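You operate a simulated robot arm through the tools that you are given. There is no shell and no other tool.

You run a simulated robot arm. Do the job below in one go: nothing can be reset, and whatever is moved stays where it is left.

## Task
Move the bolt from the loose yellow-banded holder into the fixed one and dot its head.
Fine: screw it all the way down; blue marker, back in its pot; slide the empty holder over to the marking machine. Set down upright: blue marker.

It is judged by the outcome, as a careful person would: the job done as asked, and still so three seconds after it is handed in. It fails if anything else is knocked over, pushed out of place, dropped, spilled or broken.

## Robot
A 7-joint arm with a two-finger parallel gripper, fixed in place. Base frame: the origin is at the foot of the arm, x ahead of it, y to its left, z up; the work surface is at about z = 0.8. Readings come in m, rad, newtons and seconds.
With the tool pointing down near the work surface it reaches from about 0.26 to 0.64 m from the base axis. Its first joint turns from -2.897 to 2.897 rad. Payload 1.57 kg.
Tool frame: the origin (TCP) lies between the finger pads and is the grasp point; the fingertips stand 0.03 m ahead of it; z points along the fingers, y is the line along which they close. The gripper opens to 0.08 m. The fingers are 0.017 m wide and 0.012 m thick; the gripper's body (0.04 by 0.082 m) begins 0.08 m behind the TCP.
Orientation is that of the tool frame in the base frame, as a unit quaternion [w, x, y, z]. With the fingers straight down and closing along the base's y, the tool's x points along the base's -x, its y along +y and its z along -z.

## Interface
- The arm moves only by the tool drive_tool. Its argument "increments" is a list of rows, each a list of 3 entries, a list of its own where there are three numbers: the shift along the base's x, y, z in units of 40 mm (1.0 is 40 mm), then the turn, a rotation vector about the base's x, y, z in units of 6 degrees (1.0 is 6 degrees), then the opening, from 0 (shut) to 1 (fully open). In form: [[[x, y, z], [rx, ry, rz], hand], ...]. A call has 1 to 20 rows; each row shifts and turns the commanded pose from where the row before left it. A call with a number of a shift or a turn outside -1 to 1 is refused whole. Each row takes 0.2 s and may step no farther than 0.05 m and 0.15 rad from the row before; otherwise, or with a gripper value out of range, the whole call is refused. Where a pose cannot be reached the arm comes as near as it can. A force on the tool above 90 N (or 10 N above the force at the start of the call, whichever is more), or a blocked arm, ends the call early, and 0.2 s more pass. Each finger travels about 0.072 m/s and halts on what it meets, pressing with about 38 N; the grip force reading is that of the motor and also rises with nothing between the fingers. The clock runs only during rows and for 0.2 s after the last one: add rows that do not move to give the fingers time. The reply holds the time, the measured pose of the TCP, the force on the tool along the base axes, the opening and the grip force, in the units named above and with some noise, with the torque about the TCP (base axes, N m) and any sound that the robot's microphone picked up, and new pictures: "pictures" is both (left out), scene, wrist or none.
- Cameras (640 x 400 px; columns grow to the right, rows downward): "scene" is fixed at [0.402, 0.5001, 1.469]; the picture's right is [-0.96, 0.27, 0.00], its down [0.22, 0.79, -0.57] and it looks along [-0.16, -0.55, -0.82] (base axes); focal length 246 px, centre (320, 200). "wrist" rides on the gripper at [0.072, -0.007, -0.122] in the tool frame; the picture's right is [0.09, 1.00, 0.00], its down [-0.84, 0.08, -0.54] and it looks along [-0.54, 0.05, 0.84] (tool axes); focal length 238 px, centre (320, 200). There is no depth. A picture from a camera that has moved, and an enlarged one, comes with that camera's place and axes in the base frame and with its lens.
- slide_trunk(by): slides the trunk up (or, below 0, down) by that many m; the arm rides with it, the base frame stays. It gives what a move gives, with no picture.
- zoom(camera, box): a new picture of the part [left, top, right, bottom] of that camera's present view, enlarged. It takes no simulated time.
- finish_job(): hands the job in; it is judged then, once.

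Places have to be worked out from the pictures, the camera data and where the tool is seen. Open the gripper and draw the arm clear of the work before you hand the job in, unless the task says otherwise.

The tools are called after ">>>" as name(argument=value, ...) on one line, values as JSON. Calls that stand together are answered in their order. drive_tool: Moves the arm, as the interface text tells. Its arguments: {"type":"object","properties":{"increments":{"type":"array","items":{"type":"array"}},"pictures":{"type":"string","enum":["both","scene","wrist","none"]}},"required":["increments"]} The other tools are called the same way: slide_trunk (by) slides the trunk up or down; zoom (camera, box) takes an enlarged picture of a part of a camera's view; finish_job () hands the job in.

At the start:

```text
time: 0.0
tcp_pos: [0.3124, 0.2545, 1.2506]
orientation: [-0.001, 0.018, 0.998, -0.064]
wrist_force: [-42.6, -26.4, -174.9]
moment: [3.07, -19.14, 2.07]
width: 0.0801
gripper_force: 0.0
trunk travel left (down, up): [-0.575, 0.415]
```

scene: 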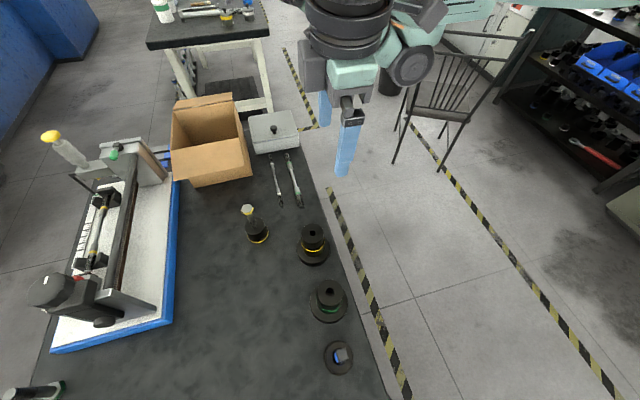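
wrist: 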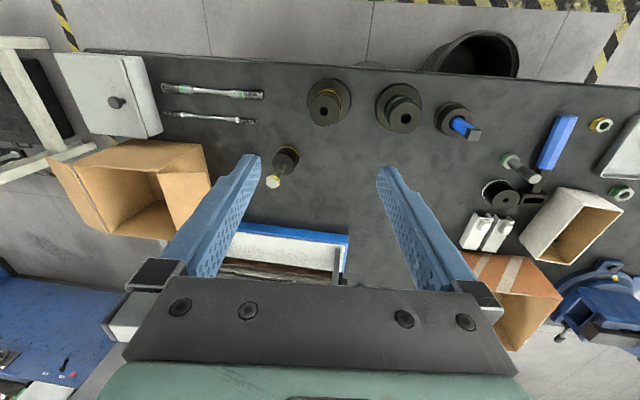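

I start by looking closer at the scene and wrist views to identify the holders, the bolt and the marker.

>>> zoom(camera="scene", box=[220, 190, 380, 290])

>>> zoom(camera="scene", box=[280, 270, 400, 390])

>>> zoom(camera="wrist", box=[240, 60, 500, 220])

>>> zoom(camera="scene", box=[20, 100, 220, 350])

>>> zoom(camera="wrist", box=[420, 80, 640, 280])

```text
4.00 times, centred on (300, 240) of scene
camera zoom: at [0.402, 0.5001, 1.469], right [-0.96, 0.27, 0.0], down [0.22, 0.79, -0.57], along [-0.16, -0.55, -0.82], focal length 985 px, centre (400, 40)
```

zoom: 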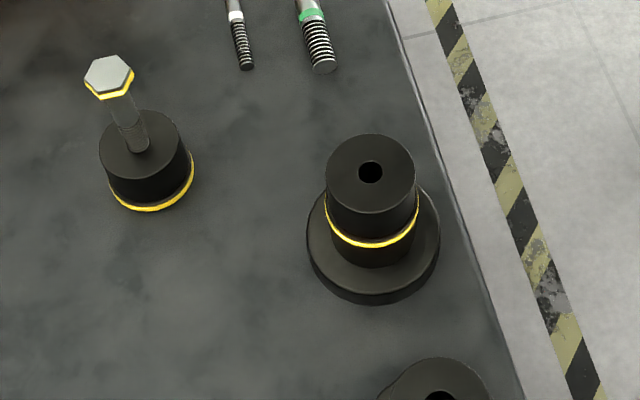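

```text
3.33 times, centred on (340, 330) of scene
camera zoom: at [0.402, 0.5001, 1.469], right [-0.96, 0.27, 0.0], down [0.22, 0.79, -0.57], along [-0.16, -0.55, -0.82], focal length 821 px, centre (253, -233)
```

zoom: 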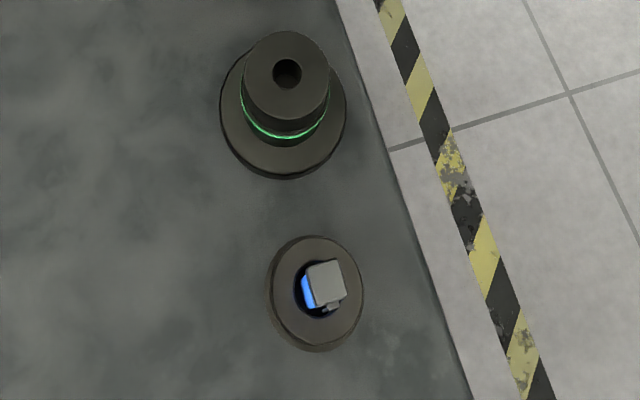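

```text
2.46 times, centred on (370, 140) of wrist
camera zoom: at [0.2397, 0.2661, 1.3719], right [-0.06, 0.99, -0.13], down [0.84, 0.12, 0.53], along [0.54, -0.08, -0.84], focal length 587 px, centre (197, 348)
```

zoom: 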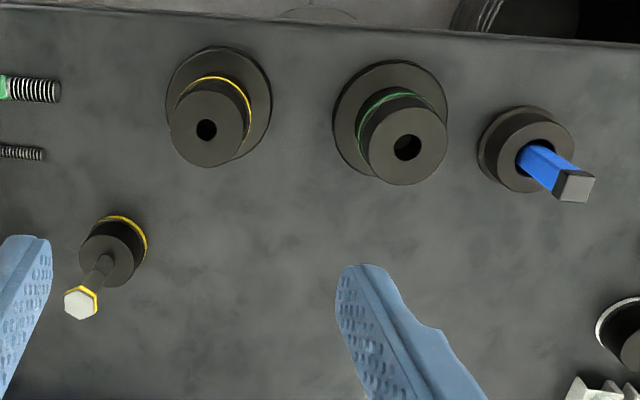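

```text
1.60 times, centred on (120, 225) of scene
camera zoom: at [0.402, 0.5001, 1.469], right [-0.96, 0.27, 0.0], down [0.22, 0.79, -0.57], along [-0.16, -0.55, -0.82], focal length 394 px, centre (640, 160)
```

zoom: 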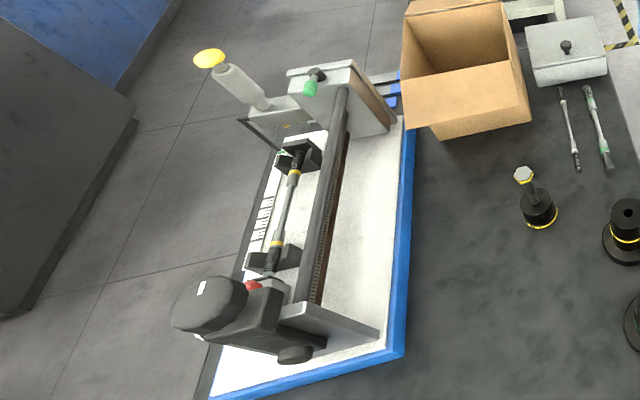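

```text
2.00 times, centred on (530, 180) of wrist
camera zoom: at [0.2397, 0.2661, 1.3719], right [-0.06, 0.99, -0.13], down [0.84, 0.12, 0.53], along [0.54, -0.08, -0.84], focal length 477 px, centre (-100, 240)
```

zoom: 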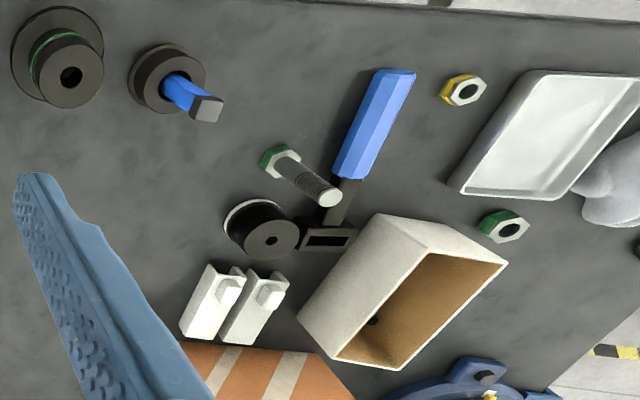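

Two yellow-banded parts: the flanged one (fixed) near (0.34, 0.22) and the loose one with the bolt near (0.485, 0.12). I check further what the machines on the table are and how the marker sits.

>>> zoom(camera="scene", box=[30, 120, 190, 220])

>>> zoom(camera="scene", box=[20, 220, 180, 360])

>>> zoom(camera="scene", box=[310, 330, 370, 390])

>>> zoom(camera="wrist", box=[420, 80, 500, 150])

>>> zoom(camera="wrist", box=[250, 130, 310, 200])

>>> zoom(camera="wrist", box=[180, 200, 460, 330])

```text
4.00 times, centred on (110, 170) of scene
camera zoom: at [0.402, 0.5001, 1.469], right [-0.96, 0.27, 0.0], down [0.22, 0.79, -0.57], along [-0.16, -0.55, -0.82], focal length 985 px, centre (1160, 320)
```

zoom: 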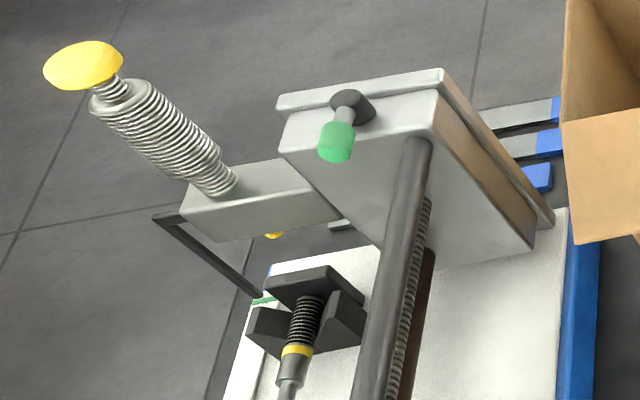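

```text
2.86 times, centred on (100, 290) of scene
camera zoom: at [0.402, 0.5001, 1.469], right [-0.96, 0.27, 0.0], down [0.22, 0.79, -0.57], along [-0.16, -0.55, -0.82], focal length 704 px, centre (949, -57)
```

zoom: 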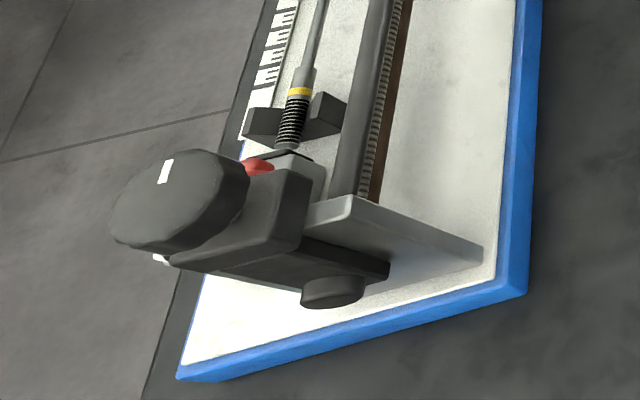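

```text
6.67 times, centred on (340, 360) of scene
camera zoom: at [0.402, 0.5001, 1.469], right [-0.96, 0.27, 0.0], down [0.22, 0.79, -0.57], along [-0.16, -0.55, -0.82], focal length 1642 px, centre (187, -867)
```

zoom: 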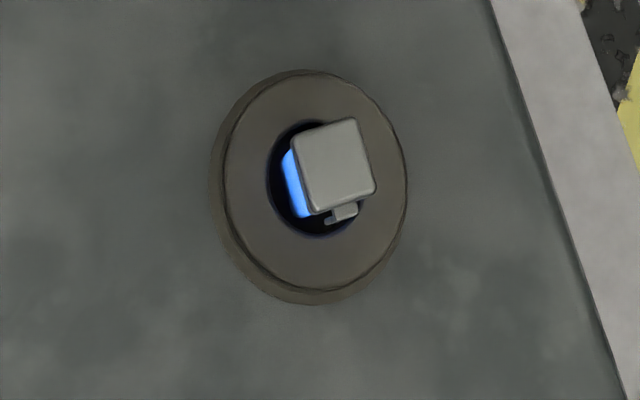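

```text
5.71 times, centred on (460, 115) of wrist
camera zoom: at [0.2397, 0.2661, 1.3719], right [-0.06, 0.99, -0.13], down [0.84, 0.12, 0.53], along [0.54, -0.08, -0.84], focal length 1362 px, centre (-480, 686)
```

zoom: 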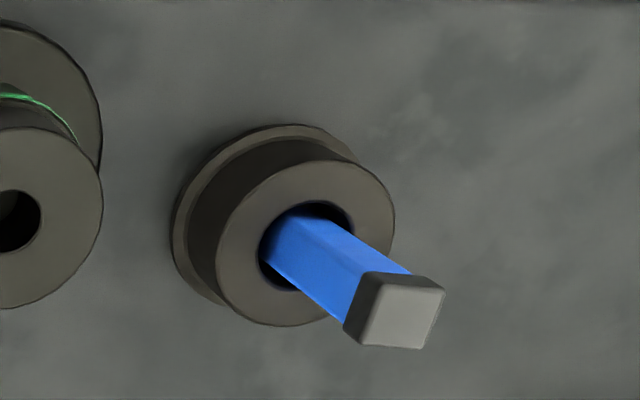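

```text
5.71 times, centred on (280, 165) of wrist
camera zoom: at [0.2397, 0.2661, 1.3719], right [-0.06, 0.99, -0.13], down [0.84, 0.12, 0.53], along [0.54, -0.08, -0.84], focal length 1362 px, centre (549, 400)
```

zoom: 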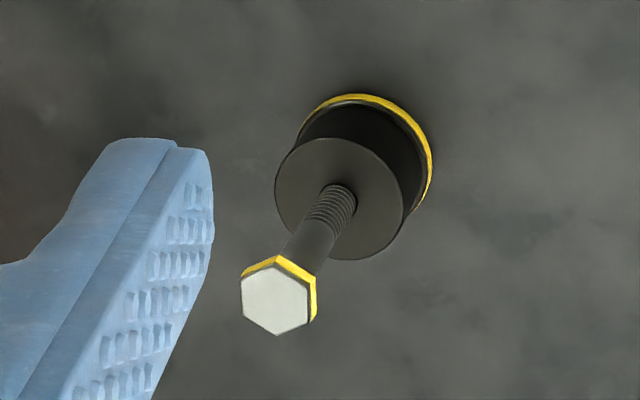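

```text
2.29 times, centred on (320, 265) of wrist
camera zoom: at [0.2397, 0.2661, 1.3719], right [-0.06, 0.99, -0.13], down [0.84, 0.12, 0.53], along [0.54, -0.08, -0.84], focal length 545 px, centre (320, 51)
```

zoom: 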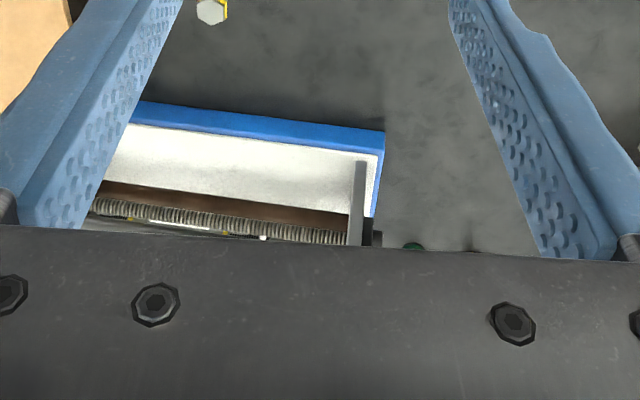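

The marker stands upright in its pot, and the long machine with the blue base at x≈0.73 must be the marking machine. I move over the bolt, straightening the tool, for a close look.

>>> drive_tool(increments=[[[0.72, -0.54, -0.71], [0.203, 0, 0.057], 1], [[0.72, -0.54, -0.71], [0.203, 0, 0.057], 1], [[0.72, -0.54, -0.71], [0.203, 0, 0.057], 1], [[0.72, -0.54, -0.71], [0.203, 0, 0.057], 1], [[0.72, -0.54, -0.71], [0.203, 0, 0.057], 1], [[0.72, -0.54, -0.71], [0.203, 0, 0.057], 1], [[0, 0, 0], [0, 0, 0], 1]])

```text
time: 1.6
tcp_pos: [0.4849, 0.1272, 1.0786]
orientation: [-0.002, 0.0, 1.0, -0.001]
wrist_force: [-1.1, 0.2, 0.2]
moment: [-0.01, 0.01, 0.02]
width: 0.0799
gripper_force: 0.1
trunk travel left (down, up): [-0.575, 0.415]
camera wrist: at [0.4129, 0.1183, 1.2013], right [-0.09, 1.0, 0.0], down [0.84, 0.08, 0.54], along [0.54, 0.05, -0.84], focal length 238 px, centre (320, 200)
```

scene: 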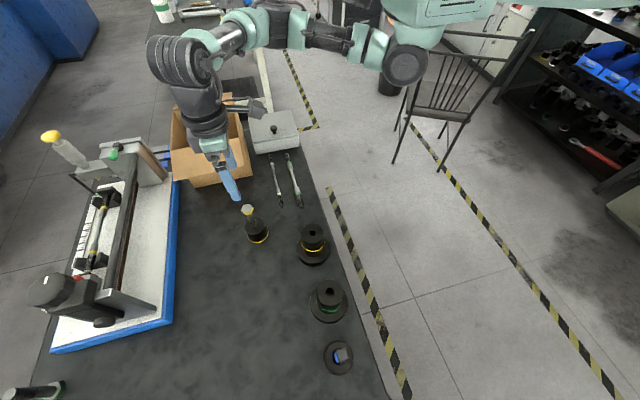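
wrist: 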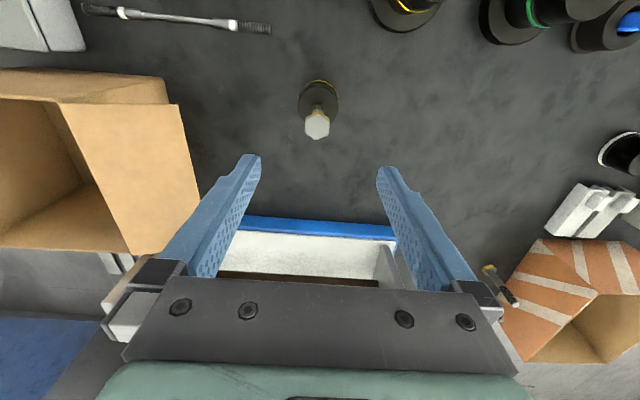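

The tool is above the bolt; I zoom in to locate the head precisely.

>>> zoom(camera="wrist", box=[280, 70, 360, 150])

>>> zoom(camera="scene", box=[235, 195, 285, 250])

```text
5.00 times, centred on (320, 110) of wrist
camera zoom: at [0.4129, 0.1183, 1.2013], right [-0.09, 1.0, 0.0], down [0.84, 0.08, 0.54], along [0.54, 0.05, -0.84], focal length 1192 px, centre (320, 650)
```

zoom: 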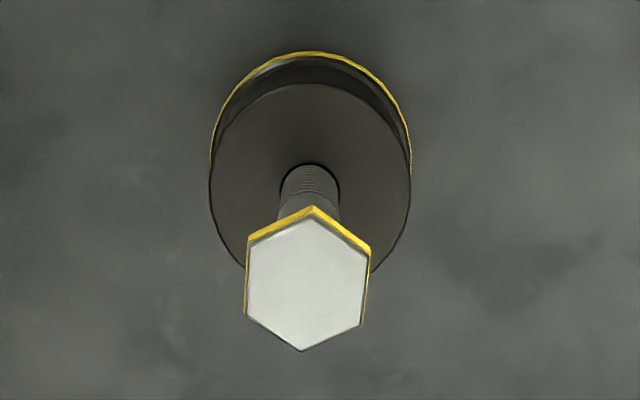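

```text
7.27 times, centred on (260, 222) of scene
camera zoom: at [0.402, 0.5001, 1.469], right [-0.96, 0.27, 0.0], down [0.22, 0.79, -0.57], along [-0.16, -0.55, -0.82], focal length 1791 px, centre (756, 36)
```

zoom: 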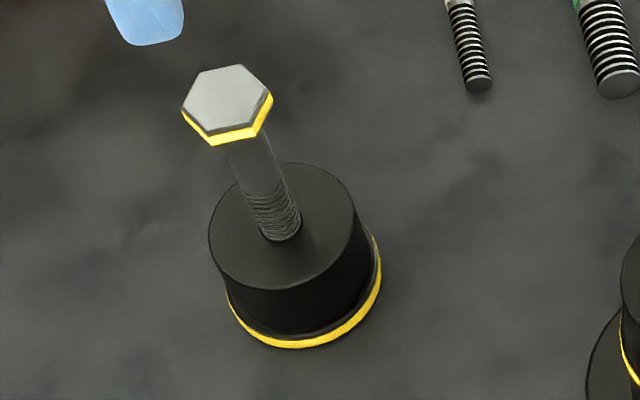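

Head top is about (0.4865, 0.122, 0.944), ~25 mm across flats facing ±y, holder top ~0.85. I descend part way with fingers open and check alignment.

>>> drive_tool(increments=[[[0.02, -0.04, -0.8], [0, 0, 0], 1], [[0.02, -0.04, -0.8], [0, 0, 0], 1], [[0, 0, -0.4], [0, 0, 0], 1], [[0, 0, 0], [0, 0, 0], 1], [[0, 0, 0], [0, 0, 0], 1]], pictures="wrist")

>>> zoom(camera="wrist", box=[240, 80, 400, 200])

```text
time: 2.8
tcp_pos: [0.4855, 0.1234, 0.9992]
orientation: [-0.001, 0.0, 1.0, -0.001]
wrist_force: [1.0, -0.2, -0.5]
moment: [0.01, 0.02, -0.03]
width: 0.0798
gripper_force: 0.0
trunk travel left (down, up): [-0.575, 0.415]
camera wrist: at [0.414, 0.1154, 1.1211], right [-0.09, 1.0, 0.0], down [0.84, 0.08, 0.54], along [0.54, 0.05, -0.84], focal length 238 px, centre (320, 200)
```

wrist: 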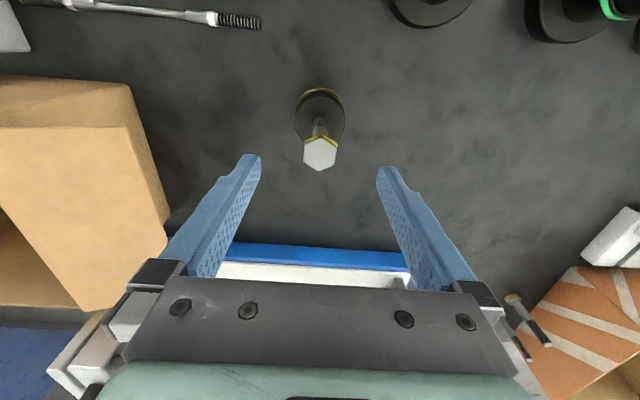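

```text
3.33 times, centred on (320, 140) of wrist
camera zoom: at [0.414, 0.1154, 1.1211], right [-0.09, 1.0, 0.0], down [0.84, 0.08, 0.54], along [0.54, 0.05, -0.84], focal length 794 px, centre (320, 400)
```

zoom: 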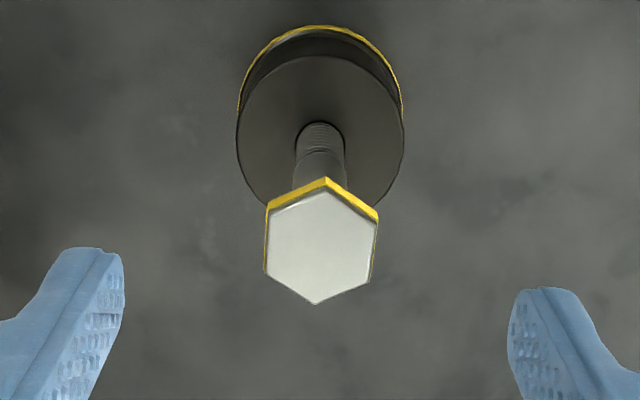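

Alignment is good (TCP directly over the head). I descend so the fingertips just pass the head's underside and close on the flats.

>>> drive_tool(increments=[[[0, -0.01, -0.55], [0, 0, 0], 1], [[0, 0, -0.5], [0, 0, 0], 1], [[0, 0, 0], [0, 0, 0], 1], [[0, 0, 0], [0, 0, 0], 0.4], [[0, 0, 0], [0, 0, 0], 0.4], [[0, 0, 0], [0, 0, 0], 0.2], [[0, 0, 0], [0, 0, 0], 0.2], [[0, 0, 0], [0, 0, 0], 0.2]])

>>> zoom(camera="wrist", box=[240, 100, 400, 220])

>>> zoom(camera="scene", box=[200, 170, 300, 260])

```text
time: 4.6
tcp_pos: [0.4857, 0.122, 0.9574]
orientation: [-0.001, 0.0, 1.0, 0.0]
wrist_force: [-0.6, 2.0, -0.4]
moment: [0.18, -0.01, 0.0]
width: 0.0256
gripper_force: 37.3
trunk travel left (down, up): [-0.575, 0.415]
camera wrist: at [0.4142, 0.1152, 1.0794], right [-0.09, 1.0, 0.0], down [0.84, 0.08, 0.54], along [0.54, 0.05, -0.84], focal length 238 px, centre (320, 200)
```

scene: 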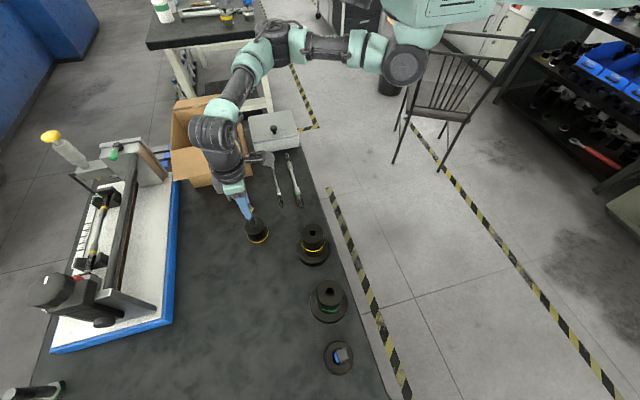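
wrist: 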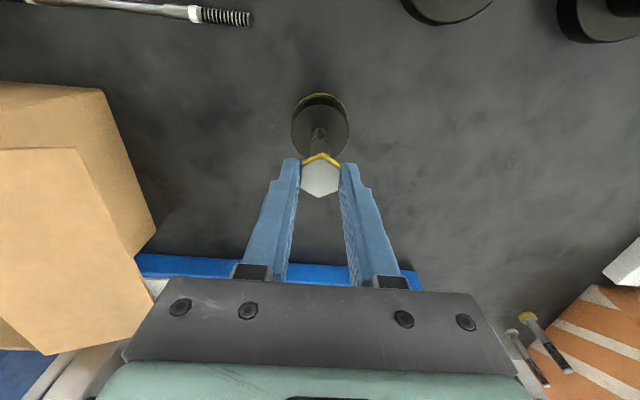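

```text
3.33 times, centred on (320, 160) of wrist
camera zoom: at [0.4142, 0.1152, 1.0794], right [-0.09, 1.0, 0.0], down [0.84, 0.08, 0.54], along [0.54, 0.05, -0.84], focal length 794 px, centre (320, 333)
```

zoom: 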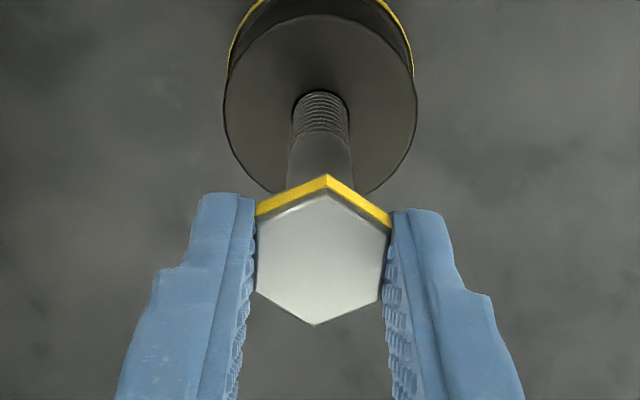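

```text
4.44 times, centred on (250, 215) of scene
camera zoom: at [0.402, 0.5001, 1.469], right [-0.96, 0.27, 0.0], down [0.22, 0.79, -0.57], along [-0.16, -0.55, -0.82], focal length 1095 px, centre (631, 133)
```

zoom: 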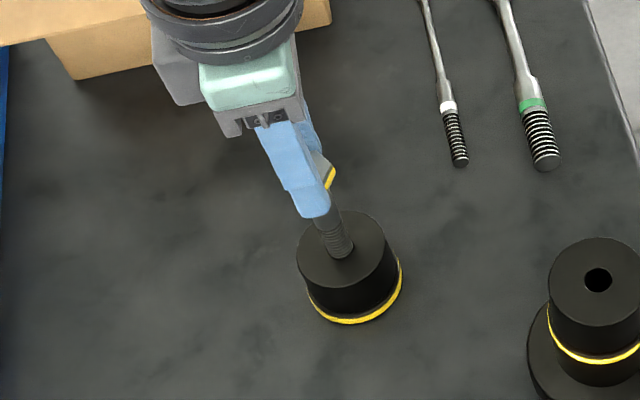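

Gripped at 25.6 mm across flats. I lift a little to see if the bolt slides out or is threaded in.

>>> drive_tool(increments=[[[0, 0, 0.1], [0, 0, 0], 0.2], [[0, 0, 0.2], [0, 0, 0], 0.2], [[0, 0, 0.2], [0, 0, 0], 0.2], [[0, 0, 0], [0, 0, 0], 0.2]], pictures="wrist")

>>> zoom(camera="scene", box=[200, 170, 300, 260])

>>> zoom(camera="wrist", box=[240, 80, 400, 200])

```text
time: 5.6
tcp_pos: [0.4857, 0.1219, 0.9761]
orientation: [-0.002, 0.0, 1.0, 0.0]
wrist_force: [0.8, -0.3, -9.0]
moment: [0.02, 0.02, 0.03]
width: 0.0256
gripper_force: 36.8
trunk travel left (down, up): [-0.575, 0.415]
camera wrist: at [0.4152, 0.1146, 1.0992], right [-0.09, 1.0, 0.0], down [0.84, 0.08, 0.54], along [0.54, 0.05, -0.84], focal length 238 px, centre (320, 200)
```

wrist: 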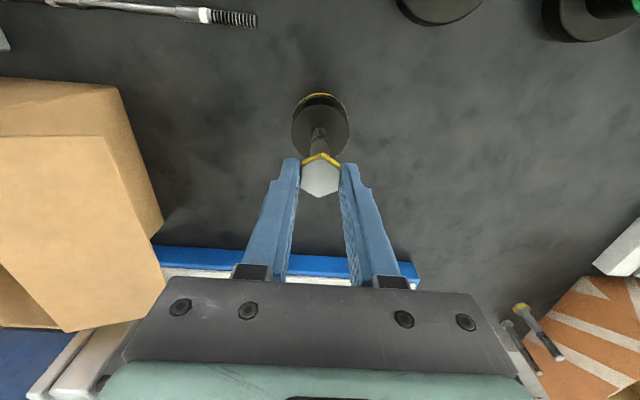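

```text
4.44 times, centred on (250, 215) of scene
camera zoom: at [0.402, 0.5001, 1.469], right [-0.96, 0.27, 0.0], down [0.22, 0.79, -0.57], along [-0.16, -0.55, -0.82], focal length 1095 px, centre (631, 133)
```

zoom: 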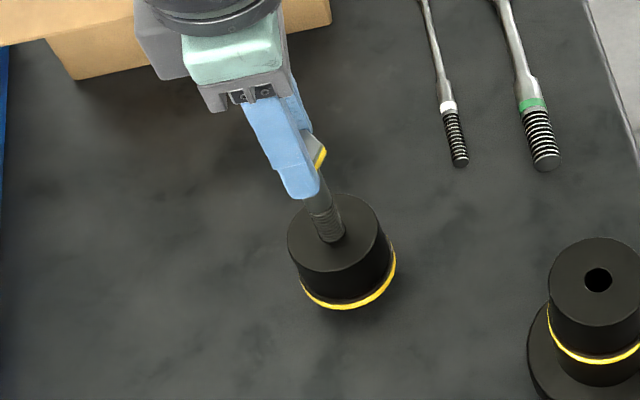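

```text
3.33 times, centred on (320, 140) of wrist
camera zoom: at [0.4152, 0.1146, 1.0992], right [-0.09, 1.0, 0.0], down [0.84, 0.08, 0.54], along [0.54, 0.05, -0.84], focal length 794 px, centre (320, 400)
```

zoom: 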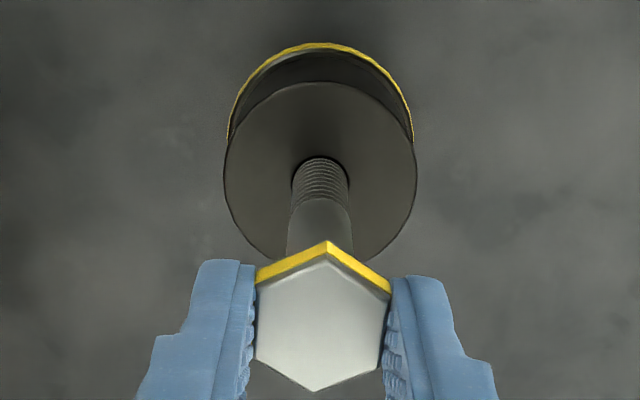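

The holder came up with the bolt, so it is threaded in. I set it back down, with a light press, and try to unscrew counter-clockwise while watching force and torque.

>>> drive_tool(increments=[[[0, 0, -0.2], [0, 0, 0], 0.2], [[0, 0, -0.2], [0, 0, 0], 0.2], [[0, 0, -0.12], [0, 0, 0], 0.2], [[0, 0, 0], [0, 0, 0], 0.2], [[0, 0, 0], [0, 0, 0], 0.2]], pictures="none")

```text
time: 6.8
tcp_pos: [0.4863, 0.122, 0.9584]
orientation: [0.0, 0.0, 1.0, 0.001]
wrist_force: [1.5, 0.8, 3.6]
moment: [0.0, 0.28, 0.01]
width: 0.0253
gripper_force: 37.2
trunk travel left (down, up): [-0.575, 0.415]
```

Resting with a light 3.6 N press. Now a trial turn of +30° (counter-clockwise from above).

>>> drive_tool(increments=[[[0, 0, 0], [0, 0, 1], 0.2], [[0, 0, 0], [0, 0, 1], 0.2], [[0, 0, 0], [0, 0, 1], 0.2], [[0, 0, 0], [0, 0, 1], 0.2], [[0, 0, 0], [0, 0, 1], 0.2]], pictures="wrist")

>>> zoom(camera="wrist", box=[240, 80, 400, 200])

>>> zoom(camera="scene", box=[225, 190, 285, 250])

```text
time: 8.0
tcp_pos: [0.4862, 0.1205, 0.9594]
orientation: [0.001, -0.259, 0.966, -0.001]
wrist_force: [4.0, 0.1, 19.3]
moment: [-0.17, 0.18, -0.05]
width: 0.0254
gripper_force: 36.6
trunk travel left (down, up): [-0.575, 0.415]
camera wrist: at [0.4267, 0.0795, 1.0804], right [-0.58, 0.82, 0.0], down [0.68, 0.49, 0.54], along [0.44, 0.31, -0.84], focal length 238 px, centre (320, 200)
```

wrist: 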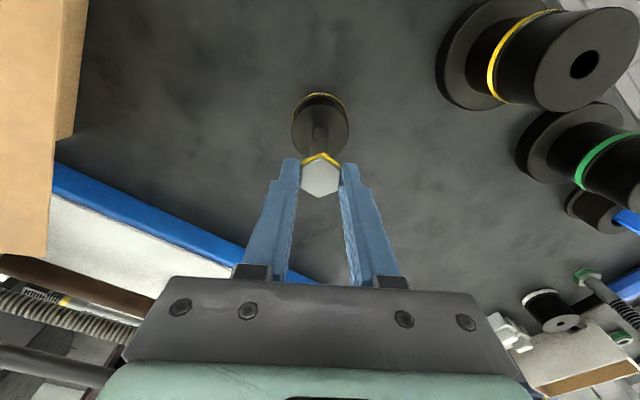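

```text
3.33 times, centred on (320, 140) of wrist
camera zoom: at [0.4267, 0.0795, 1.0804], right [-0.58, 0.82, 0.0], down [0.68, 0.49, 0.54], along [0.44, 0.31, -0.84], focal length 794 px, centre (320, 400)
```

zoom: 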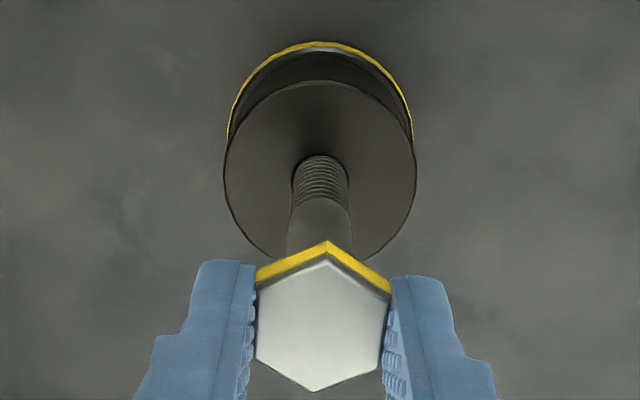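

```text
6.67 times, centred on (255, 220) of scene
camera zoom: at [0.402, 0.5001, 1.469], right [-0.96, 0.27, 0.0], down [0.22, 0.79, -0.57], along [-0.16, -0.55, -0.82], focal length 1642 px, centre (753, 67)
```

zoom: 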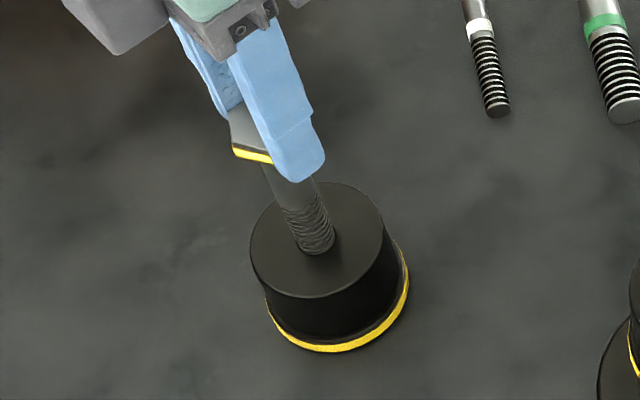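

Torque is small and the downward reaction grew to 19 N, so the bolt is backing out. I continue while raising slightly to find the pitch.

>>> drive_tool(increments=[[[0, 0, 0.005], [0, 0, 1], 0.2], [[0, 0, 0.005], [0, 0, 1], 0.2], [[0, 0, 0.005], [0, 0, 1], 0.2], [[0, 0, 0.005], [0, 0, 1], 0.2], [[0, 0, 0.005], [0, 0, 1], 0.2]], pictures="wrist")

>>> zoom(camera="wrist", box=[240, 80, 400, 200])

```text
time: 9.2
tcp_pos: [0.4852, 0.1232, 0.9598]
orientation: [0.001, -0.479, 0.878, 0.0]
wrist_force: [2.9, 5.4, 20.4]
moment: [0.23, -0.03, -0.07]
width: 0.0254
gripper_force: 37.0
out of reach, approached as far as the arm can: row 5
trunk travel left (down, up): [-0.575, 0.415]
camera wrist: at [0.4511, 0.0584, 1.0811], right [-0.89, 0.46, 0.0], down [0.39, 0.74, 0.54], along [0.25, 0.48, -0.84], focal length 238 px, centre (320, 200)
```

wrist: 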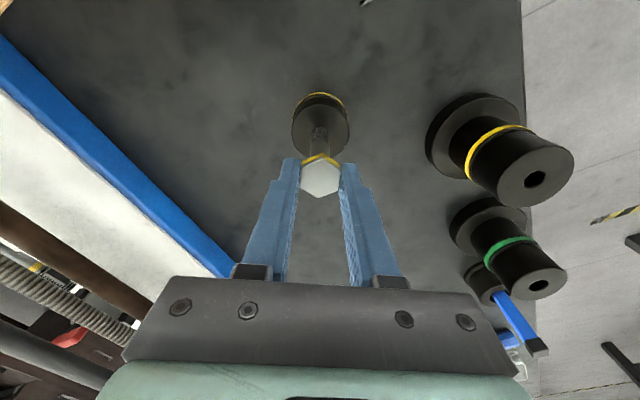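

```text
3.33 times, centred on (320, 140) of wrist
camera zoom: at [0.4511, 0.0584, 1.0811], right [-0.89, 0.46, 0.0], down [0.39, 0.74, 0.54], along [0.25, 0.48, -0.84], focal length 794 px, centre (320, 400)
```

zoom: 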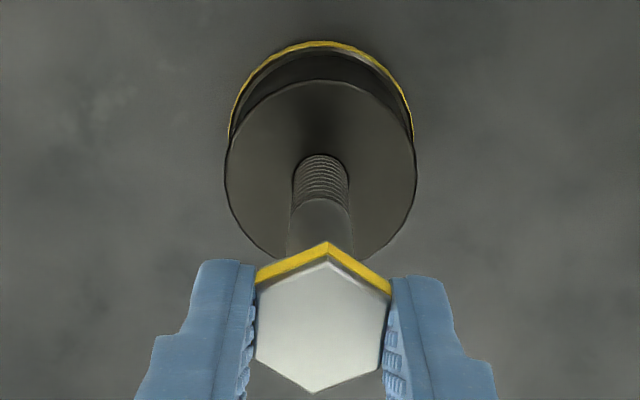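

The turn limit of the wrist is near +57° here. I ease up 1 mm to gauge stiffness and how far the bolt has backed out.

>>> drive_tool(increments=[[[0, 0, 0.025], [0, 0, 0], 0.2], [[0, 0, 0], [0, 0, 0], 0.2]], pictures="none")

>>> drive_tool(increments=[[[0, 0, 0.025], [0, 0, 0], 0.2], [[0, 0, 0], [0, 0, 0], 0.2]], pictures="none")

```text
time: 9.8
tcp_pos: [0.4849, 0.1224, 0.9586]
orientation: [0.0, -0.477, 0.879, -0.001]
wrist_force: [3.0, 8.3, 12.2]
moment: [0.67, -0.35, 0.0]
width: 0.0251
gripper_force: 36.8
trunk travel left (down, up): [-0.575, 0.415]
```

```text
time: 10.4
tcp_pos: [0.4855, 0.1209, 0.9589]
orientation: [-0.001, -0.476, 0.879, -0.003]
wrist_force: [0.1, 3.6, 1.8]
moment: [0.69, -0.42, 0.06]
width: 0.0251
gripper_force: 36.7
trunk travel left (down, up): [-0.575, 0.415]
```

Stiffness is ~10 N/mm, and the bolt rose roughly 2–3 mm in 57°, so the pitch is coarse. I open and rewind the wrist by 300° (multiple of 60°) to regrip the flats.

>>> drive_tool(increments=[[[0, 0, 0], [0, 0, 0], 0.8], [[0, 0, 0], [0, 0, 0], 0.8], [[0, 0, 0], [0, 0, -1], 0.8], [[0, 0, 0], [0, 0, -1], 0.8], [[0, 0, 0], [0, 0, -1], 0.8], [[0, 0, 0], [0, 0, -1], 0.8], [[0, 0, 0], [0, 0, -1], 0.8], [[0, 0, 0], [0, 0, -1], 0.8], [[0, 0, 0], [0, 0, -1], 0.8], [[0, 0, 0], [0, 0, -1], 0.8], [[0, 0, 0], [0, 0, -1], 0.8], [[0, 0, 0], [0, 0, -1], 0.8], [[0, 0, 0], [0, 0, 0], 0.8]], pictures="wrist")

>>> zoom(camera="wrist", box=[240, 80, 400, 200])

```text
time: 13.2
tcp_pos: [0.4863, 0.1216, 0.9603]
orientation: [-0.001, 0.027, 1.0, -0.001]
wrist_force: [-0.4, -0.4, -0.3]
moment: [-0.02, 0.01, 0.0]
width: 0.0638
gripper_force: 0.0
trunk travel left (down, up): [-0.575, 0.415]
camera wrist: at [0.4138, 0.1187, 1.082], right [-0.04, 1.0, 0.0], down [0.84, 0.03, 0.54], along [0.54, 0.02, -0.84], focal length 238 px, centre (320, 200)
```

wrist: 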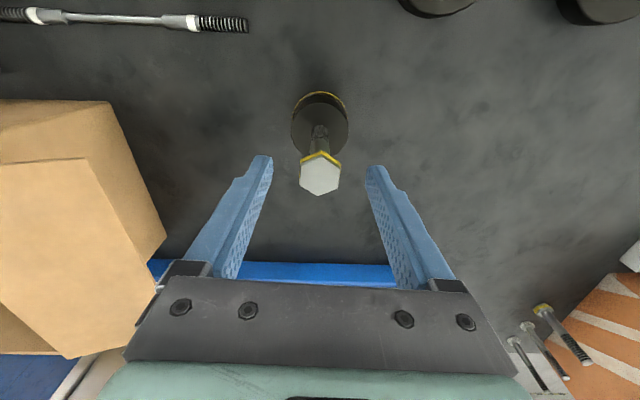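

```text
3.33 times, centred on (320, 140) of wrist
camera zoom: at [0.4138, 0.1187, 1.082], right [-0.04, 1.0, 0.0], down [0.84, 0.03, 0.54], along [0.54, 0.02, -0.84], focal length 794 px, centre (320, 400)
```

zoom: 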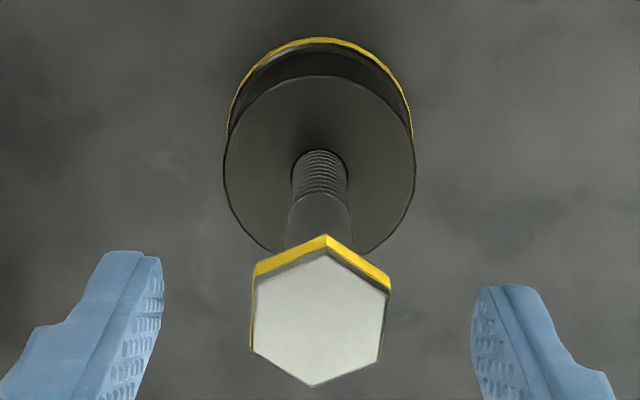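

Aligned after 60° back. I rewind a further 240°.

>>> drive_tool(increments=[[[0, 0, 0], [0, 0, -1], 0.8], [[0, 0, 0], [0, 0, -1], 0.8], [[0, 0, 0], [0, 0, -1], 0.8], [[0, 0, 0], [0, 0, -1], 0.8], [[0, 0, 0], [0, 0, -1], 0.8], [[0, 0, 0], [0, 0, -1], 0.8], [[0, 0, 0], [0, 0, -1], 0.8], [[0, 0, 0], [0, 0, -1], 0.8], [[0, 0, 0], [0, 0, -1], 0.8], [[0, 0, 0], [0, 0, -1], 0.8], [[0, 0, 0], [0, 0, -1], 0.8], [[0, 0, 0], [0, 0, -1], 0.8], [[0, 0, 0], [0, 0, -1], 0.8], [[0, 0, 0], [0, 0, -1], 0.8], [[0, 0, 0], [0, 0, -1], 0.8], [[0, 0, 0], [0, 0, -1], 0.8], [[0, 0, 0], [0, 0, -1], 0.8], [[0, 0, 0], [0, 0, -1], 0.8], [[0, 0, 0], [0, 0, -1], 0.8], [[0, 0, 0], [0, 0, -1], 0.8]], pictures="both")

```text
time: 17.4
tcp_pos: [0.4866, 0.1216, 0.9605]
orientation: [-0.002, 0.879, 0.476, 0.0]
wrist_force: [-0.3, 0.2, 0.5]
moment: [0.01, -0.01, 0.01]
width: 0.0641
gripper_force: 0.0
trunk travel left (down, up): [-0.575, 0.415]
camera wrist: at [0.5193, 0.1849, 1.0817], right [0.88, -0.47, 0.0], down [-0.39, -0.74, 0.54], along [-0.25, -0.48, -0.84], focal length 238 px, centre (320, 200)
```

scene: 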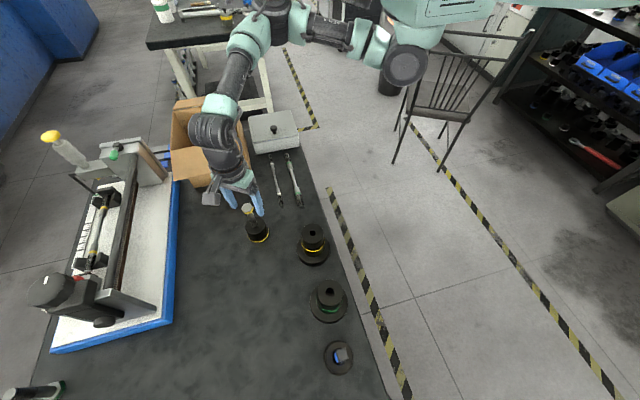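
wrist: 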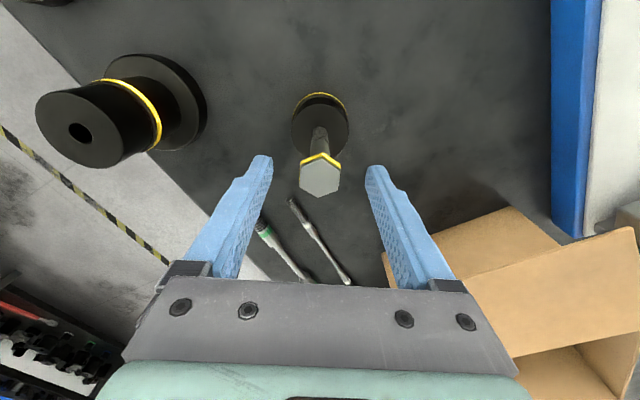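

Still clear and aligned. Rewinding the last 120°.

>>> drive_tool(increments=[[[0, 0, 0], [0, 0, -1], 0.8], [[0, 0, 0], [0, 0, -1], 0.8], [[0, 0, 0], [0, 0, -1], 0.8], [[0, 0, 0], [0, 0, -1], 0.8], [[0, 0, 0], [0, 0, -1], 0.8], [[0, 0, 0], [0, 0, -1], 0.8], [[0, 0, 0], [0, 0, -1], 0.8], [[0, 0, 0], [0, 0, -1], 0.8], [[0, 0, 0], [0, 0, -1], 0.8], [[0, 0, 0], [0, 0, -1], 0.8], [[0, 0, 0], [0, 0, -1], 0.8], [[0, 0, 0], [0, 0, -1], 0.8], [[0, 0, 0], [0, 0, -1], 0.8], [[0, 0, 0], [0, 0, -1], 0.8], [[0, 0, 0], [0, 0, -1], 0.8], [[0, 0, 0], [0, 0, -1], 0.8], [[0, 0, 0], [0, 0, -1], 0.8], [[0, 0, 0], [0, 0, -1], 0.8], [[0, 0, 0], [0, 0, -1], 0.8], [[0, 0, 0], [0, 0, -1], 0.8]], pictures="wrist")

>>> zoom(camera="wrist", box=[240, 80, 400, 200])

```text
time: 21.6
tcp_pos: [0.4858, 0.1209, 0.9601]
orientation: [0.0, 0.852, -0.524, 0.002]
wrist_force: [-0.6, 0.0, 0.1]
moment: [-0.02, 0.01, -0.01]
width: 0.0641
gripper_force: 0.0
trunk travel left (down, up): [-0.575, 0.415]
camera wrist: at [0.5237, 0.0598, 1.0819], right [-0.85, -0.53, 0.0], down [-0.45, 0.71, 0.54], along [-0.29, 0.46, -0.84], focal length 238 px, centre (320, 200)
```

wrist: 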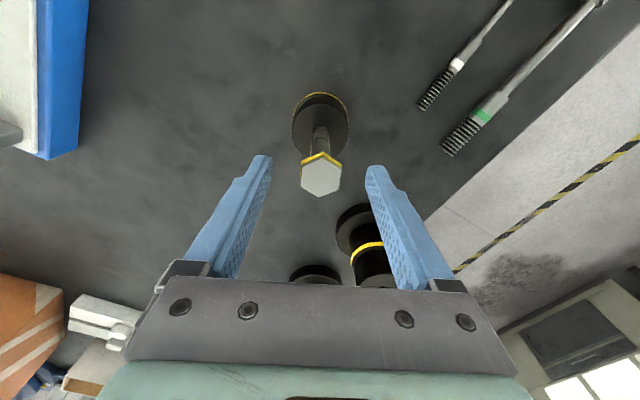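

```text
3.33 times, centred on (320, 140) of wrist
camera zoom: at [0.5237, 0.0598, 1.0819], right [-0.85, -0.53, 0.0], down [-0.45, 0.71, 0.54], along [-0.29, 0.46, -0.84], focal length 794 px, centre (320, 400)
```

zoom: 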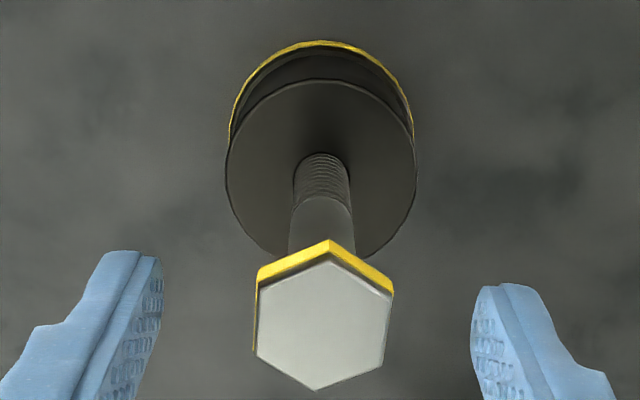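

Yaw is now −243°, flats aligned. I close and unscrew about 100° while following upward.

>>> drive_tool(increments=[[[0, 0, 0], [0, 0, 0], 0.2], [[0, 0, 0], [0, 0, 0], 0.2], [[0, 0, 0], [0, 0, 0], 0.2], [[0, 0, 0.005], [0, 0, 1], 0.2], [[0, 0, 0.005], [0, 0, 1], 0.2], [[0, 0, 0.005], [0, 0, 1], 0.2], [[0, 0, 0.005], [0, 0, 1], 0.2], [[0, 0, 0.005], [0, 0, 1], 0.2], [[0, 0, 0.005], [0, 0, 1], 0.2], [[0, 0, 0.005], [0, 0, 1], 0.2], [[0, 0, 0.005], [0, 0, 1], 0.2], [[0, 0, 0.005], [0, 0, 1], 0.2], [[0, 0, 0.005], [0, 0, 1], 0.2]], pictures="wrist")

>>> zoom(camera="wrist", box=[240, 80, 400, 200])

```text
time: 24.4
tcp_pos: [0.4861, 0.1217, 0.9622]
orientation: [-0.001, 1.0, -0.026, 0.002]
wrist_force: [1.0, -0.4, 5.5]
moment: [0.0, 0.07, -0.08]
width: 0.0253
gripper_force: 36.9
trunk travel left (down, up): [-0.575, 0.415]
camera wrist: at [0.5574, 0.1237, 1.0847], right [0.04, -1.0, 0.0], down [-0.84, -0.04, 0.54], along [-0.54, -0.02, -0.84], focal length 238 px, centre (320, 200)
```

wrist: 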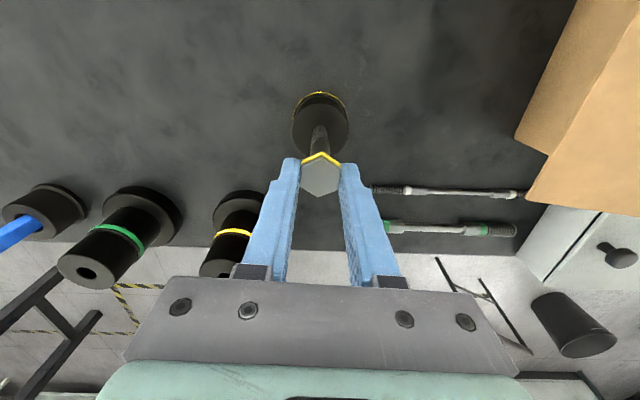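

```text
3.33 times, centred on (320, 140) of wrist
camera zoom: at [0.5574, 0.1237, 1.0847], right [0.04, -1.0, 0.0], down [-0.84, -0.04, 0.54], along [-0.54, -0.02, -0.84], focal length 794 px, centre (320, 400)
```

zoom: 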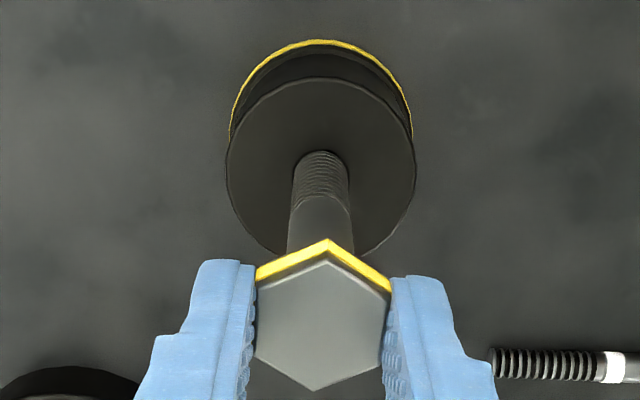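

Following well (force 5.5 N): roughly 2.5 mm per 60°. I go on for 120°.

>>> drive_tool(increments=[[[0, 0, 0.006], [0, 0, 1], 0.2], [[0, 0, 0.006], [0, 0, 1], 0.2], [[0, 0, 0.006], [0, 0, 1], 0.2], [[0, 0, 0.006], [0, 0, 1], 0.2], [[0, 0, 0.006], [0, 0, 1], 0.2], [[0, 0, 0.006], [0, 0, 1], 0.2], [[0, 0, 0.006], [0, 0, 1], 0.2], [[0, 0, 0.006], [0, 0, 1], 0.2], [[0, 0, 0.006], [0, 0, 1], 0.2], [[0, 0, 0.006], [0, 0, 1], 0.2], [[0, 0, 0.006], [0, 0, 1], 0.2], [[0, 0, 0.006], [0, 0, 1], 0.2], [[0, 0, 0.006], [0, 0, 1], 0.2], [[0, 0, 0.006], [0, 0, 1], 0.2], [[0, 0, 0.006], [0, 0, 1], 0.2], [[0, 0, 0.006], [0, 0, 1], 0.2], [[0, 0, 0.006], [0, 0, 1], 0.2], [[0, 0, 0.006], [0, 0, 1], 0.2], [[0, 0, 0.006], [0, 0, 1], 0.2], [[0, 0, 0.006], [0, 0, 1], 0.2]], pictures="both")

>>> zoom(camera="wrist", box=[240, 80, 400, 200])

>>> zoom(camera="scene", box=[225, 190, 285, 250])

```text
time: 28.6
tcp_pos: [0.4841, 0.1225, 0.9656]
orientation: [-0.003, 0.522, 0.853, -0.002]
wrist_force: [-6.4, 0.6, 3.3]
moment: [0.33, 0.59, -0.01]
width: 0.0253
gripper_force: 36.5
trunk travel left (down, up): [-0.575, 0.415]
camera wrist: at [0.4458, 0.1822, 1.0874], right [0.84, 0.54, 0.0], down [0.45, -0.71, 0.54], along [0.29, -0.46, -0.84], focal length 238 px, centre (320, 200)
```

scene: 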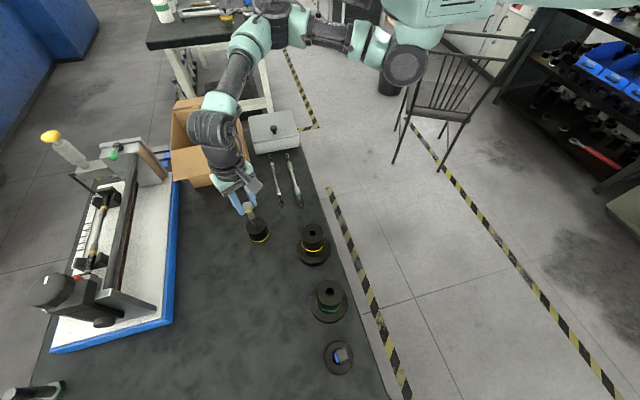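
wrist: 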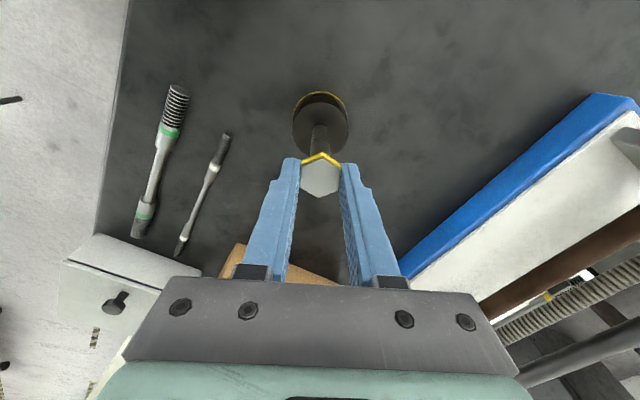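

```text
3.33 times, centred on (320, 140) of wrist
camera zoom: at [0.4458, 0.1822, 1.0874], right [0.84, 0.54, 0.0], down [0.45, -0.71, 0.54], along [0.29, -0.46, -0.84], focal length 794 px, centre (320, 400)
```

zoom: 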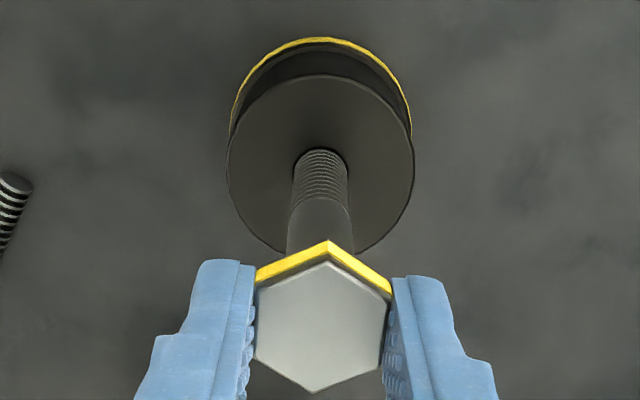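

```text
6.67 times, centred on (255, 220) of scene
camera zoom: at [0.402, 0.5001, 1.469], right [-0.96, 0.27, 0.0], down [0.22, 0.79, -0.57], along [-0.16, -0.55, -0.82], focal length 1642 px, centre (753, 67)
```

zoom: 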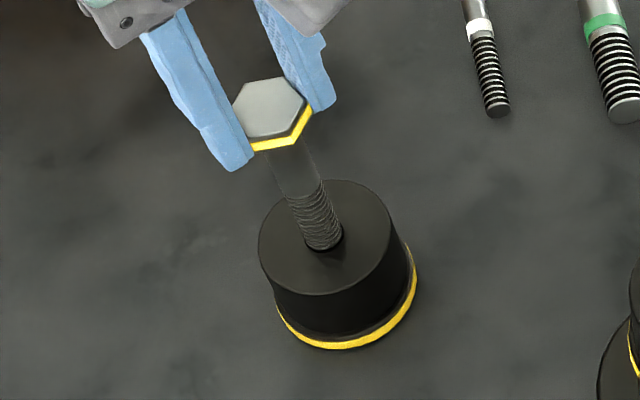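

About 12 mm per turn judging by the camera rise (8 mm in 237°). I continue another 114° toward the limit at +57°, rising slightly slower.

>>> drive_tool(increments=[[[0, 0, 0.004], [0, 0, 1], 0.2], [[0, 0, 0.004], [0, 0, 1], 0.2], [[0, 0, 0.004], [0, 0, 1], 0.2], [[0, 0, 0.004], [0, 0, 1], 0.2], [[0, 0, 0.004], [0, 0, 1], 0.2], [[0, 0, 0.004], [0, 0, 1], 0.2], [[0, 0, 0.004], [0, 0, 1], 0.2], [[0, 0, 0.004], [0, 0, 1], 0.2], [[0, 0, 0.004], [0, 0, 1], 0.2], [[0, 0, 0.004], [0, 0, 1], 0.2]], pictures="wrist")

>>> zoom(camera="wrist", box=[240, 80, 400, 200])

```text
time: 30.8
tcp_pos: [0.486, 0.1219, 0.9673]
orientation: [-0.001, 0.026, 1.0, -0.002]
wrist_force: [0.7, -0.1, -2.1]
moment: [-0.02, -0.02, 0.0]
width: 0.0254
gripper_force: 37.3
trunk travel left (down, up): [-0.575, 0.415]
camera wrist: at [0.414, 0.1186, 1.0898], right [-0.04, 1.0, 0.0], down [0.84, 0.04, 0.54], along [0.54, 0.02, -0.84], focal length 238 px, centre (320, 200)
```

wrist: 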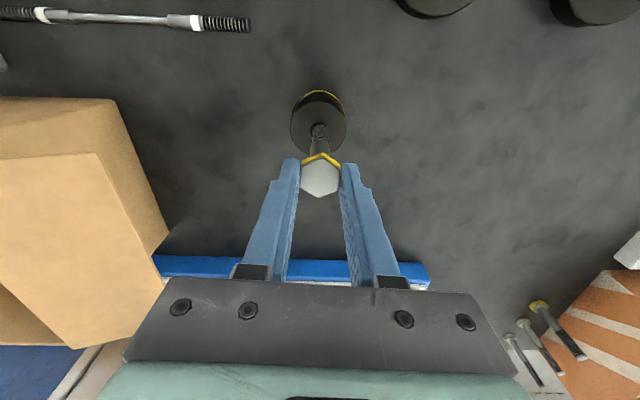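

```text
3.33 times, centred on (320, 140) of wrist
camera zoom: at [0.414, 0.1186, 1.0898], right [-0.04, 1.0, 0.0], down [0.84, 0.04, 0.54], along [0.54, 0.02, -0.84], focal length 794 px, centre (320, 400)
```

zoom: 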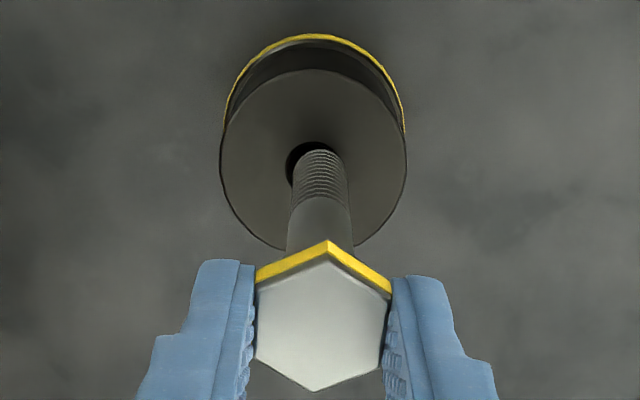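

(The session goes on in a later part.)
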